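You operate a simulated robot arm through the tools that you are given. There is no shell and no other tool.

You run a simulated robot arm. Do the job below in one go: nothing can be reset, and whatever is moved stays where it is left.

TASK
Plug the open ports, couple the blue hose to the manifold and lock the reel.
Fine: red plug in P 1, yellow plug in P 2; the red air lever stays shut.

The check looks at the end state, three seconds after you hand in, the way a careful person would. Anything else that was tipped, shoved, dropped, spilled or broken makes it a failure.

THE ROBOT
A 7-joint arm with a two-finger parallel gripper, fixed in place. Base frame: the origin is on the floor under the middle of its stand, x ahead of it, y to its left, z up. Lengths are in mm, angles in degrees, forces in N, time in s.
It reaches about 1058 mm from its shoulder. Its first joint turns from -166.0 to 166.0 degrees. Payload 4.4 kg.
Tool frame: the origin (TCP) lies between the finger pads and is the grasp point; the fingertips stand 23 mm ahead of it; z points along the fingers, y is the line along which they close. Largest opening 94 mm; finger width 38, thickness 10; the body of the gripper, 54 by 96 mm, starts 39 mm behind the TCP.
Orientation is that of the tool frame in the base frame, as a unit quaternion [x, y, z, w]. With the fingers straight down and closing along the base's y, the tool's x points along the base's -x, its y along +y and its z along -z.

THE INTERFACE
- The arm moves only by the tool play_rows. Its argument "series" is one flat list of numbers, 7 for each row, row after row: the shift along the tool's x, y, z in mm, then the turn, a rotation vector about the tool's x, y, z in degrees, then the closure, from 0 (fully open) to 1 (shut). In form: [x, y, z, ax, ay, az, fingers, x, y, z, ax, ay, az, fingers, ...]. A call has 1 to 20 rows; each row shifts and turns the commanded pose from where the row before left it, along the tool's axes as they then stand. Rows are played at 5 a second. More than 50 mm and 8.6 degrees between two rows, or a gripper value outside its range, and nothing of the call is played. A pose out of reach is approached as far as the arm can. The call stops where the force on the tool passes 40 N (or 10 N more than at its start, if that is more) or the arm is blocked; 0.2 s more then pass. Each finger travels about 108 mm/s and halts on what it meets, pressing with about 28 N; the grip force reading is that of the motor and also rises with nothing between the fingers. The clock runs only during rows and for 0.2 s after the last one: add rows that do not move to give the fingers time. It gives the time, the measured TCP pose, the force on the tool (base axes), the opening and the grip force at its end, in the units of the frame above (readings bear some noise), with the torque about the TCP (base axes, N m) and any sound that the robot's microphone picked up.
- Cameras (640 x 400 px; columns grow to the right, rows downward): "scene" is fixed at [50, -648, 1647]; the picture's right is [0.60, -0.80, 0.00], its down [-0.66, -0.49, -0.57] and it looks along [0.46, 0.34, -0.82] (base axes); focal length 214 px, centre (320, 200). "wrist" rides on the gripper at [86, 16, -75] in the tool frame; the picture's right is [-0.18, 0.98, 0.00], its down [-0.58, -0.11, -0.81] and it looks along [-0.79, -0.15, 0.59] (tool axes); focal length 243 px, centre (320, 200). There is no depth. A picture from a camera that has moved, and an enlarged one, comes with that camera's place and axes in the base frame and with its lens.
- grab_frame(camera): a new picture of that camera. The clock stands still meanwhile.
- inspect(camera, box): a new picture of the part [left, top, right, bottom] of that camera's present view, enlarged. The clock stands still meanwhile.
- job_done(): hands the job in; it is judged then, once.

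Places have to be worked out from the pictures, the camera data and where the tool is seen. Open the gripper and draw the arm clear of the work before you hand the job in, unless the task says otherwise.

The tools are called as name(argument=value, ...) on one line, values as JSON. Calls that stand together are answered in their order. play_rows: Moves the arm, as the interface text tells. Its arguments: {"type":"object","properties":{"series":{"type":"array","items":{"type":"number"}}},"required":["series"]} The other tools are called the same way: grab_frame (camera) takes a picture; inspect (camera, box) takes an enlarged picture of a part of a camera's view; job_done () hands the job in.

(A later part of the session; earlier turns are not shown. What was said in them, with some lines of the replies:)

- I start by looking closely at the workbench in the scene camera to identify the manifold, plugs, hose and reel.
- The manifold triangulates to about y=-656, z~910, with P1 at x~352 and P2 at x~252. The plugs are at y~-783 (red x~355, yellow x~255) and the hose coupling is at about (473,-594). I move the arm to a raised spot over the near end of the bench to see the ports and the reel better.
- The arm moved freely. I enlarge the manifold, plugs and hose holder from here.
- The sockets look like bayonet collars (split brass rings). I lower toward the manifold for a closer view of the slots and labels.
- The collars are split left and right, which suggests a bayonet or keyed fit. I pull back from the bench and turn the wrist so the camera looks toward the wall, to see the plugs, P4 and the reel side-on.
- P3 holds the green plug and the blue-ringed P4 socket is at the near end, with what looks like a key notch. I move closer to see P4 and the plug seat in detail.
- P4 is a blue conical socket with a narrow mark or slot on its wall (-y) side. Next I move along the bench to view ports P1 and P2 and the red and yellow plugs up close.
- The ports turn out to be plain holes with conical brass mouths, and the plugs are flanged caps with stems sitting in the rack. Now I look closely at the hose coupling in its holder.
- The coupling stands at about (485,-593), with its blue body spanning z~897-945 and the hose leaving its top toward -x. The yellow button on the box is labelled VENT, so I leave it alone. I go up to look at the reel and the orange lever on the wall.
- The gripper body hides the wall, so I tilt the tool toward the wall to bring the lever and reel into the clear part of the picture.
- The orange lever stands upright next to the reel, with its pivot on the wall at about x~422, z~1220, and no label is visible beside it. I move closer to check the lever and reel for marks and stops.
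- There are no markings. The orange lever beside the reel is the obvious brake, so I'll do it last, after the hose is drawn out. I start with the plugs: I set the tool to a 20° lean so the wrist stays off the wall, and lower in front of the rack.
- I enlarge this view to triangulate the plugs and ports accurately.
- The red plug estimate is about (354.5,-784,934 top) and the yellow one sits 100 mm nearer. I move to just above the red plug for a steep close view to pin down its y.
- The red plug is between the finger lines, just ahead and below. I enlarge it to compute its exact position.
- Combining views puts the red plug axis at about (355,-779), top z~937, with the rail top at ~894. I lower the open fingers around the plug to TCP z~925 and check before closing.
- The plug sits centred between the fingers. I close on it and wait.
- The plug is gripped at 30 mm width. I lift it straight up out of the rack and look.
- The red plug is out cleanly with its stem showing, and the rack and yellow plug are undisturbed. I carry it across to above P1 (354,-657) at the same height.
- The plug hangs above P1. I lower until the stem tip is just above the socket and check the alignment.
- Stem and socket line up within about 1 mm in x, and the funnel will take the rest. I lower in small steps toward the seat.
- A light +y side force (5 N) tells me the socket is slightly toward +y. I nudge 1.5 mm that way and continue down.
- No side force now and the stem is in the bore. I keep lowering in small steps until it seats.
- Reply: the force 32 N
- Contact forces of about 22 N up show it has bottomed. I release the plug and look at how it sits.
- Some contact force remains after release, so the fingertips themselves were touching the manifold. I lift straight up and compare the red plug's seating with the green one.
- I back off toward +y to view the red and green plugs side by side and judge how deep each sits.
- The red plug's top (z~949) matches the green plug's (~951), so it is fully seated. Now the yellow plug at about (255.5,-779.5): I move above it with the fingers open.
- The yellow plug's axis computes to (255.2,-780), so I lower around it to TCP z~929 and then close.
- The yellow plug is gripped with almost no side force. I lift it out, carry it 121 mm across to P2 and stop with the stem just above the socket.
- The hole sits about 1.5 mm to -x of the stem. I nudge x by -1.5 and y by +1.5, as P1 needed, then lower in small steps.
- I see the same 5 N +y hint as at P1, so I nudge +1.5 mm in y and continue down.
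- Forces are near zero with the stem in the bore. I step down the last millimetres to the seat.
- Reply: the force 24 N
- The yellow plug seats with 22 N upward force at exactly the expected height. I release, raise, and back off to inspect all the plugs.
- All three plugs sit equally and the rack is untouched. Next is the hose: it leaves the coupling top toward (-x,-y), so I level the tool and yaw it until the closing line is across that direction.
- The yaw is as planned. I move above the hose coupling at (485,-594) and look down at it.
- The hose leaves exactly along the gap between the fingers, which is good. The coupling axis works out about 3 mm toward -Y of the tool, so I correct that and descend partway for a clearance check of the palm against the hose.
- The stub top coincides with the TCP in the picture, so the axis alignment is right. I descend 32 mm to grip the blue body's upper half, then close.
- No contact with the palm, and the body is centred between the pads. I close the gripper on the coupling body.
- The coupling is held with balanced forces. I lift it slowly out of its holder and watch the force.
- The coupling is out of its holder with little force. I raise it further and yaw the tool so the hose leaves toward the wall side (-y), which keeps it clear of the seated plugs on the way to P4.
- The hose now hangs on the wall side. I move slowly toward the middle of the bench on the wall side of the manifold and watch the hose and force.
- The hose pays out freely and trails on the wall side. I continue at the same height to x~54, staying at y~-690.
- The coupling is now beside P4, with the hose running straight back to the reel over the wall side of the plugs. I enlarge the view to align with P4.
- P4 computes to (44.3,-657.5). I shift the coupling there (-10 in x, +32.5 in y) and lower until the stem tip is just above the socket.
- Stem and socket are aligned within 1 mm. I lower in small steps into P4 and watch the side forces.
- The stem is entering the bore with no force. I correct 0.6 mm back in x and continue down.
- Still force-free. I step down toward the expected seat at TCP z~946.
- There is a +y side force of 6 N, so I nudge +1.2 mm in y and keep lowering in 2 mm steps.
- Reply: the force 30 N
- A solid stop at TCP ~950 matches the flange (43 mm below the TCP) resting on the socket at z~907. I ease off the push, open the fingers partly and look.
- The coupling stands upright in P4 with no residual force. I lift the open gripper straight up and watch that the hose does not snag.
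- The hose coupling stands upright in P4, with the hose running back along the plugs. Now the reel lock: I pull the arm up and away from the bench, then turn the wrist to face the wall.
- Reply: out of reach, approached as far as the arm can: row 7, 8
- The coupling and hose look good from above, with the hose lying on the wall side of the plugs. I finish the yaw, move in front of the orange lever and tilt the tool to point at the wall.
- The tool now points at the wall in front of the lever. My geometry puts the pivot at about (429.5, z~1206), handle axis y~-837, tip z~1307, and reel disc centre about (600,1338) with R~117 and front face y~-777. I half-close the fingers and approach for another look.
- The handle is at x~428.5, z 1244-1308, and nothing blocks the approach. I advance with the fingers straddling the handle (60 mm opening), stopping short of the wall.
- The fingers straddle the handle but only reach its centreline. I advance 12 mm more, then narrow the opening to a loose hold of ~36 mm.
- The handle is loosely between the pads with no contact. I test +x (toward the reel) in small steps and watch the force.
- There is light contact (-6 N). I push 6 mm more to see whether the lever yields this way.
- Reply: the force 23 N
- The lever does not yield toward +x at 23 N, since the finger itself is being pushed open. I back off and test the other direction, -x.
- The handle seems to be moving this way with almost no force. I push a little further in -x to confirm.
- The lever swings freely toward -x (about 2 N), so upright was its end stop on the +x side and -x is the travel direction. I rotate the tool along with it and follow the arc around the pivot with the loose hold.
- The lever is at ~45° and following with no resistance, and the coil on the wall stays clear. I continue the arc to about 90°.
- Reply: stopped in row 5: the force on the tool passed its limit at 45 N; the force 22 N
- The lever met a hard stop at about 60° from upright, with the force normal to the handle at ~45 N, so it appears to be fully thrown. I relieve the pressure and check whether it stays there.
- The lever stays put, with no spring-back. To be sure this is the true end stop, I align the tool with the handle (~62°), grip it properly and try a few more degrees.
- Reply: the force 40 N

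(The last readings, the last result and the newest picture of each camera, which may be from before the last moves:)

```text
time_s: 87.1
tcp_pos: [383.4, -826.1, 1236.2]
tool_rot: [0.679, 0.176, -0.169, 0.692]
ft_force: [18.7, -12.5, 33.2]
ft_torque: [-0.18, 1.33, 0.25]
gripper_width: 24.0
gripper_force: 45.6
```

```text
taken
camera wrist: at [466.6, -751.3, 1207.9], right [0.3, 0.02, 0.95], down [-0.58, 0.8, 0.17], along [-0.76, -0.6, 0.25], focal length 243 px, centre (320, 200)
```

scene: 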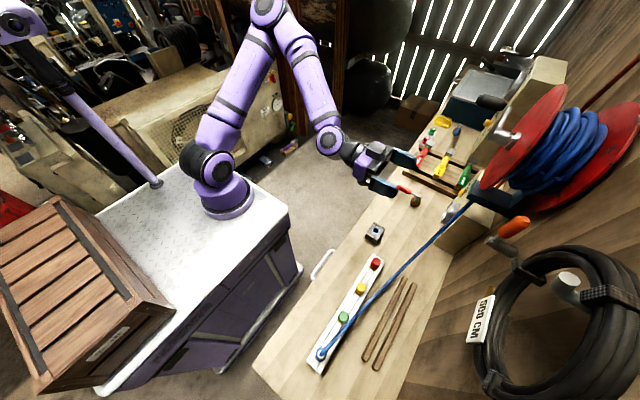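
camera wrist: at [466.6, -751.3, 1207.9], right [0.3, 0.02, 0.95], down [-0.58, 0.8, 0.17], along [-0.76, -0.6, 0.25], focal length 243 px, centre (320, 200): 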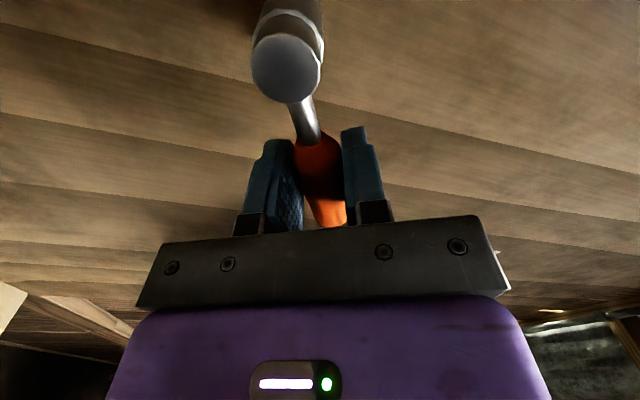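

Gripped and pressed with ~38 N in the locking direction, the lever does not move, so this is the end stop and the reel lock is thrown. I open and retract straight out from the wall.

play_rows(series=[0, 0, 0, 0, 0, 0, 0.6, 0, 1.5, 0, 0, 0, 0, 0.4, 0, 0, 0, 0, 0, 0, 0.36, 0, 0, -10, 0, 0, 0, 0.36, 0, 0, -30, 0, 0, 0, 0.36, 0, 0, -40, 0, 0, 0, 0.36, 0, 0, -40, 0, 0, 0, 0.36, 0, 0, -40, 0, 0, 0, 0.36, 0, 0, -40, 0, 0, 0, 0.36])

grab_frame(camera="wrist")

grab_frame(camera="scene")

inspect(camera="scene", box=[440, 180, 560, 280])

```text
time_s: 89.1
tcp_pos: [380.1, -625.7, 1232.1]
tool_rot: [0.682, 0.175, -0.169, 0.69]
ft_force: [-1.0, -1.0, -0.3]
ft_torque: [-0.02, 0.02, -0.01]
gripper_width: 60.3
gripper_force: 0.1
```

```text
taken
camera wrist: at [462.9, -550.8, 1205.5], right [0.3, 0.01, 0.95], down [-0.57, 0.8, 0.17], along [-0.76, -0.6, 0.25], focal length 243 px, centre (320, 200)
```

wrist: 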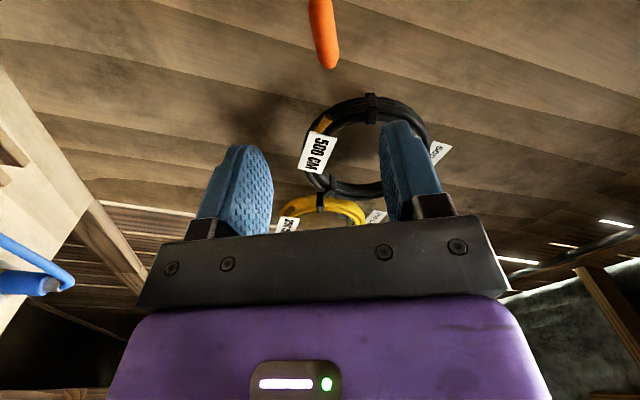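

```text
taken
```

scene: 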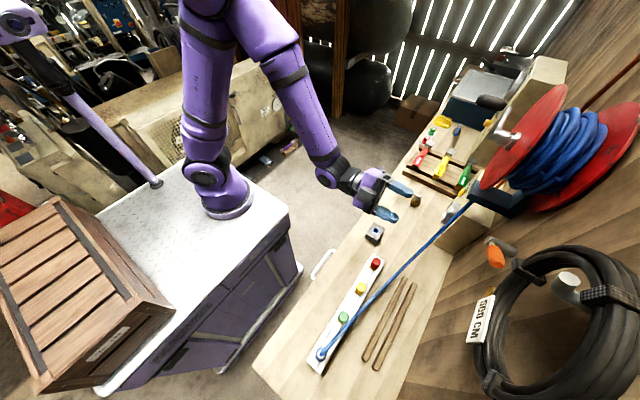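

```text
4.00 times, centred on (500, 230) of scene
camera zoom: at [50.0, -648.0, 1647.0], right [0.6, -0.8, 0.0], down [-0.66, -0.49, -0.57], along [0.46, 0.34, -0.82], focal length 858 px, centre (-400, 80)
```

zoom: 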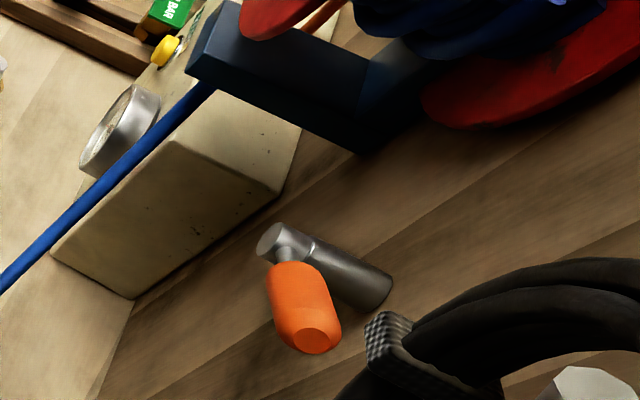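

The lever rests at about 60° toward -x and stays there. I withdraw the arm further, open fully, and check the whole bench.

play_rows(series=[0, 0, -40, 0, 0, 0, 0.2, 0, 0, -40, 0, 0, 0, 0, 0, 0, -40, 0, 0, 0, 0, 0, 0, -30, 0, 0, 0, 0, 0, 0, 0, 0, 0, -8, 0, 0, 0, 0, 0, 0, -8, 0, 0, 0, 0, 0, 0, -8, 0, 0, 0, 0, 0, 0, -8, 0, 0, 0, 0, 0, 0, -8, 0, 0, 0, 0, 0, 0, -8, 0, 0, 0, 0, 0, 0, -8, 0, 0, 0, 0, 0, 0, -6, 0])

grab_frame(camera="scene")

inspect(camera="scene", box=[300, 240, 420, 380])

inspect(camera="scene", box=[380, 90, 520, 220])

```text
time_s: 91.7
tcp_pos: [406.1, -518.6, 1245.5]
tool_rot: [0.493, 0.502, -0.5, 0.505]
ft_force: [0.0, 0.0, 0.1]
ft_torque: [0.04, 0.0, 0.01]
gripper_width: 94.1
gripper_force: 0.0
out of reach, approached as far as the arm can: row 3, 4
```

```text
taken
```

scene: 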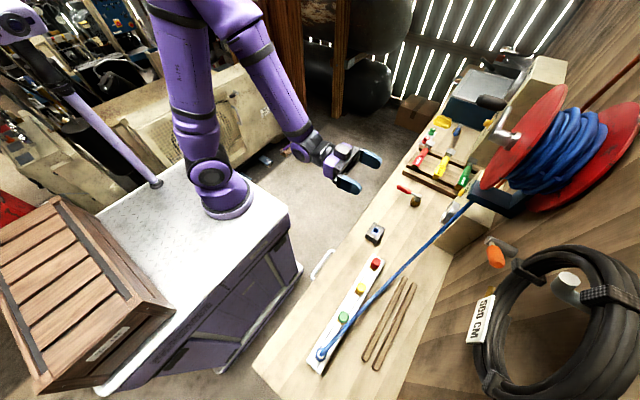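

```text
2.86 times, centred on (360, 310) of scene
camera zoom: at [50.0, -648.0, 1647.0], right [0.6, -0.8, 0.0], down [-0.66, -0.49, -0.57], along [0.46, 0.34, -0.82], focal length 613 px, centre (206, -114)
```

zoom: 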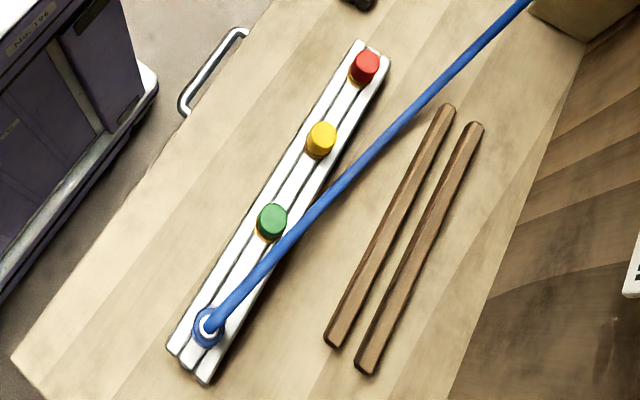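

```text
3.08 times, centred on (450, 155) of scene
camera zoom: at [50.0, -648.0, 1647.0], right [0.6, -0.8, 0.0], down [-0.66, -0.49, -0.57], along [0.46, 0.34, -0.82], focal length 660 px, centre (-80, 338)
```

zoom: 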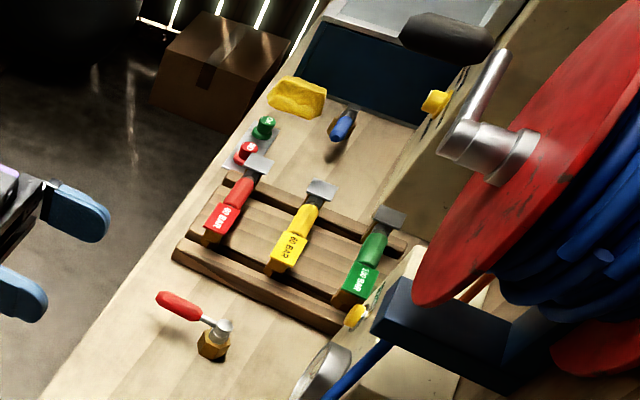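

Everything on the bench looks in order, and the red air lever and the rest are unmoved. For a final seating check of the coupling I tilt the tool down and bring the wrist camera to the room side of P4.

play_rows(series=[0, 0, 0, 0, 8.18, 0, 0, 0, 0, 0, 0, 8.18, 0, 0, 0, 0, 0, 0, 8.18, 0, 0, 0, 0, 0, 0, 8.18, 0, 0, 0, 0, 0, 0, 8.18, 0, 0, 0, 0, 0, 0, 8.18, 0, 0, 0, 0, 0, 0, 8.18, 0, 0, 0, 0, 0, 0, 8.18, 0, 0, 0, 0, 0, 0, 8.18, 0, 0, 0, 0, 0, 0, 8.18, 0, 0, 0, 0, 0, 0, 8.18, 0, 0])

play_rows(series=[0, -38, 19, 0, 0, 0, 0, 0, -38, 19, 0, 0, 0, 0, 0, -38, 19, 0, 0, 0, 0, 0, -38, 19, 0, 0, 0, 0, 0, -38, 19, 0, 0, 0, 0, 0, -38, 19, 0, 0, 0, 0, 0, -38, 19, 0, 0, 0, 0, 0, -38, 19, 0, 0, 0, 0])

grab_frame(camera="wrist")

```text
time_s: 94.3
tcp_pos: [577.4, -409.2, 1233.0]
tool_rot: [0.538, 0.842, -0.037, 0.021]
ft_force: [0.5, -0.6, 0.3]
ft_torque: [0.03, 0.03, 0.02]
gripper_width: 93.8
gripper_force: 0.0
out of reach, approached as far as the arm can: row 9
stopped in row 11: the arm was blocked; the commanded pose is now the measured one
```

```text
time_s: 96.1
tcp_pos: [301.4, -548.2, 1093.5]
tool_rot: [0.536, 0.843, -0.036, 0.022]
ft_force: [1.8, -0.6, 0.5]
ft_torque: [-0.02, 0.06, 0.02]
gripper_width: 94.2
gripper_force: 0.0
```

```text
taken
camera wrist: at [280.1, -457.2, 1160.4], right [0.97, 0.25, -0.02], down [0.15, -0.5, 0.85], along [0.2, -0.83, -0.52], focal length 243 px, centre (320, 200)
```

wrist: 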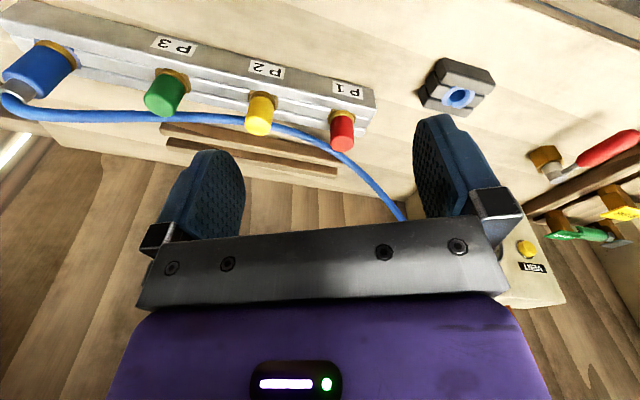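

The arm hit a reach limit during that turn and swung sideways before I carried on, so I check carefully that nothing was disturbed and look at P4.

grab_frame(camera="scene")

inspect(camera="wrist", box=[0, 0, 220, 140])

inspect(camera="scene", box=[380, 90, 520, 220])

inspect(camera="scene", box=[440, 70, 640, 280])

inspect(camera="scene", box=[0, 0, 320, 200])

```text
taken
```

scene: 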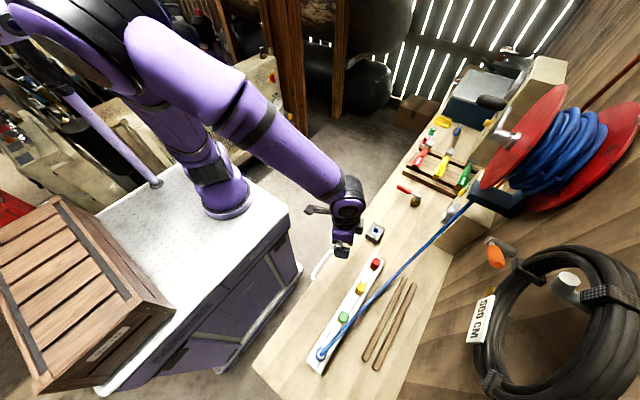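

```text
2.86 times, centred on (110, 70) of wrist
camera zoom: at [280.1, -457.2, 1160.4], right [0.97, 0.25, -0.02], down [0.15, -0.5, 0.85], along [0.2, -0.83, -0.52], focal length 693 px, centre (920, 571)
```

zoom: 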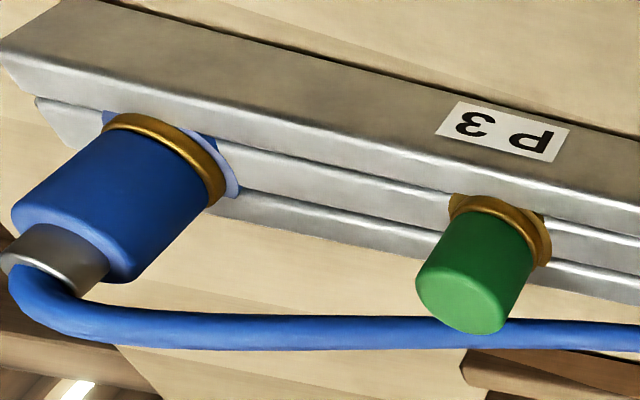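

```text
3.08 times, centred on (450, 155) of scene
camera zoom: at [50.0, -648.0, 1647.0], right [0.6, -0.8, 0.0], down [-0.66, -0.49, -0.57], along [0.46, 0.34, -0.82], focal length 660 px, centre (-80, 338)
```

zoom: 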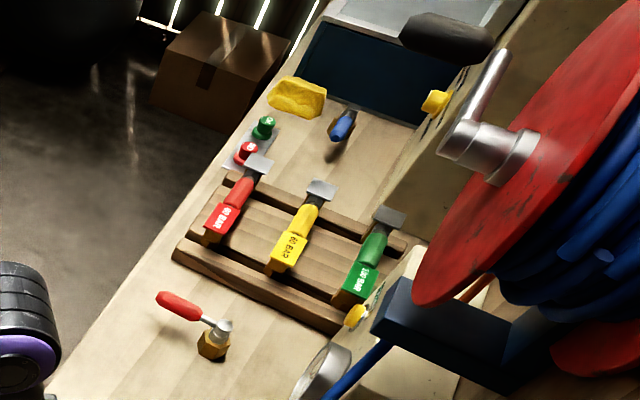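

```text
1.90 times, centred on (540, 175) of scene
camera zoom: at [50.0, -648.0, 1647.0], right [0.6, -0.8, 0.0], down [-0.66, -0.49, -0.57], along [0.46, 0.34, -0.82], focal length 408 px, centre (-99, 248)
```

zoom: 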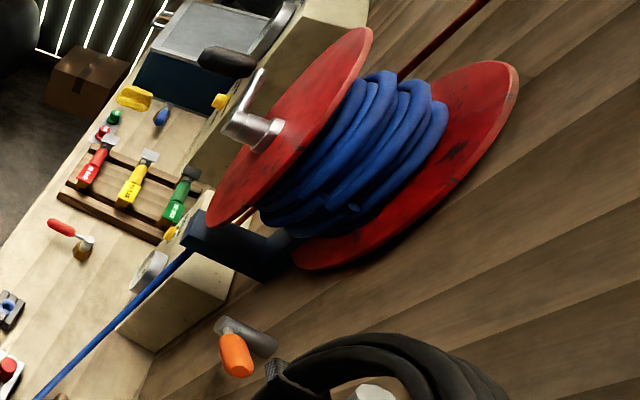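

```text
2.00 times, centred on (160, 100) of scene
camera zoom: at [50.0, -648.0, 1647.0], right [0.6, -0.8, 0.0], down [-0.66, -0.49, -0.57], along [0.46, 0.34, -0.82], focal length 429 px, centre (640, 400)
```

zoom: 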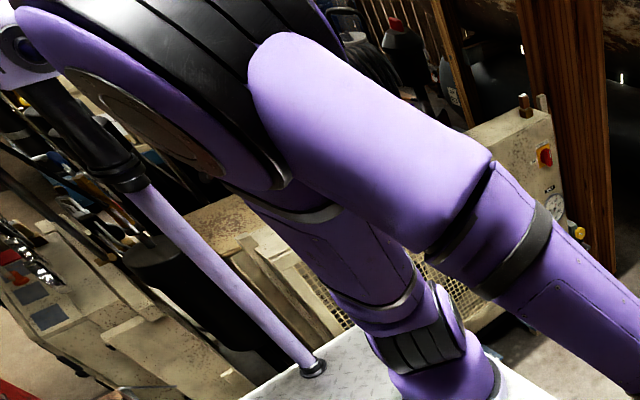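

The coupling's brass flange sits in the blue socket just like the green plug's does, the lever is thrown, and nothing else has moved. I raise the open gripper clear of the bench before handing in.

play_rows(series=[6, 0, -35, 0, 0, 0, 0, 6, 0, -35, 0, 0, 0, 0, 6, 0, -35, 0, 0, 0, 0, 0, 0, 0, 0, 0, 0, 0])

grab_frame(camera="scene")

grab_frame(camera="wrist")

```text
time_s: 97.1
tcp_pos: [295.0, -523.7, 1196.2]
tool_rot: [0.537, 0.843, -0.036, 0.021]
ft_force: [1.0, 0.3, 1.0]
ft_torque: [0.02, 0.0, -0.04]
gripper_width: 93.9
gripper_force: 0.0
```

```text
taken
```

scene: 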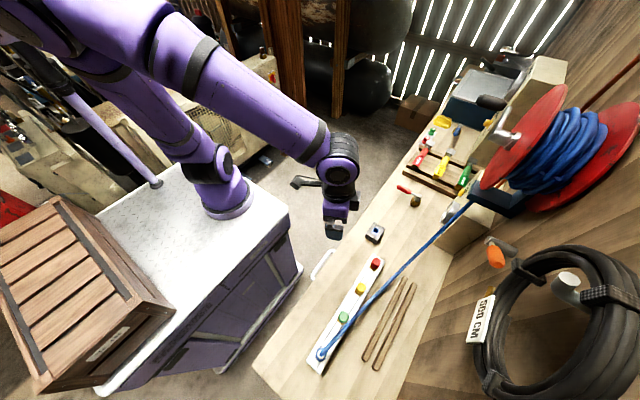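

```text
taken
camera wrist: at [272.0, -433.0, 1262.9], right [0.97, 0.25, -0.02], down [0.15, -0.5, 0.85], along [0.2, -0.83, -0.52], focal length 243 px, centre (320, 200)
```

wrist: 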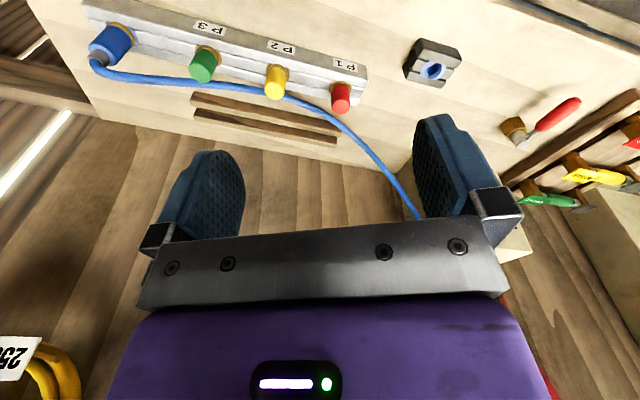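

The red plug is in P1, the yellow plug is in P2, and the blue hose coupling is in the blue socket. The orange reel lever is at its end stop, the red air lever is untouched, and the arm is clear with the gripper open. I hand the job in.

job_done()

```text
The job is handed in.
```

I've handed the job in, with every part done as far as I could check:

- **Plugs:** The red plug is in P1 and the yellow plug is in P2. Both are pushed down to the same height as the green plug that was already in P3.
- **Hose:** The blue hose is coupled to the blue socket at the end of the manifold. It sits upright and fully down, with the hose running back to the reel along the wall side of the plugs.
- **Reel lock:** I took the orange lever on the wall beside the reel to be the lock, as nothing is labelled. It started upright and would not move toward the reel. I turned it the other way until it hit a hard stop at about 60°, and it stayed there. I didn't test whether the reel can still turn.
- **Red air lever:** I never touched it, and it looks the same as at the start.

While backing away afterwards, the arm hit a reach limit and swung sideways in the space in front of the bench. The pictures taken after that show nothing moved or knocked. The arm is now clear of the work with the gripper open.
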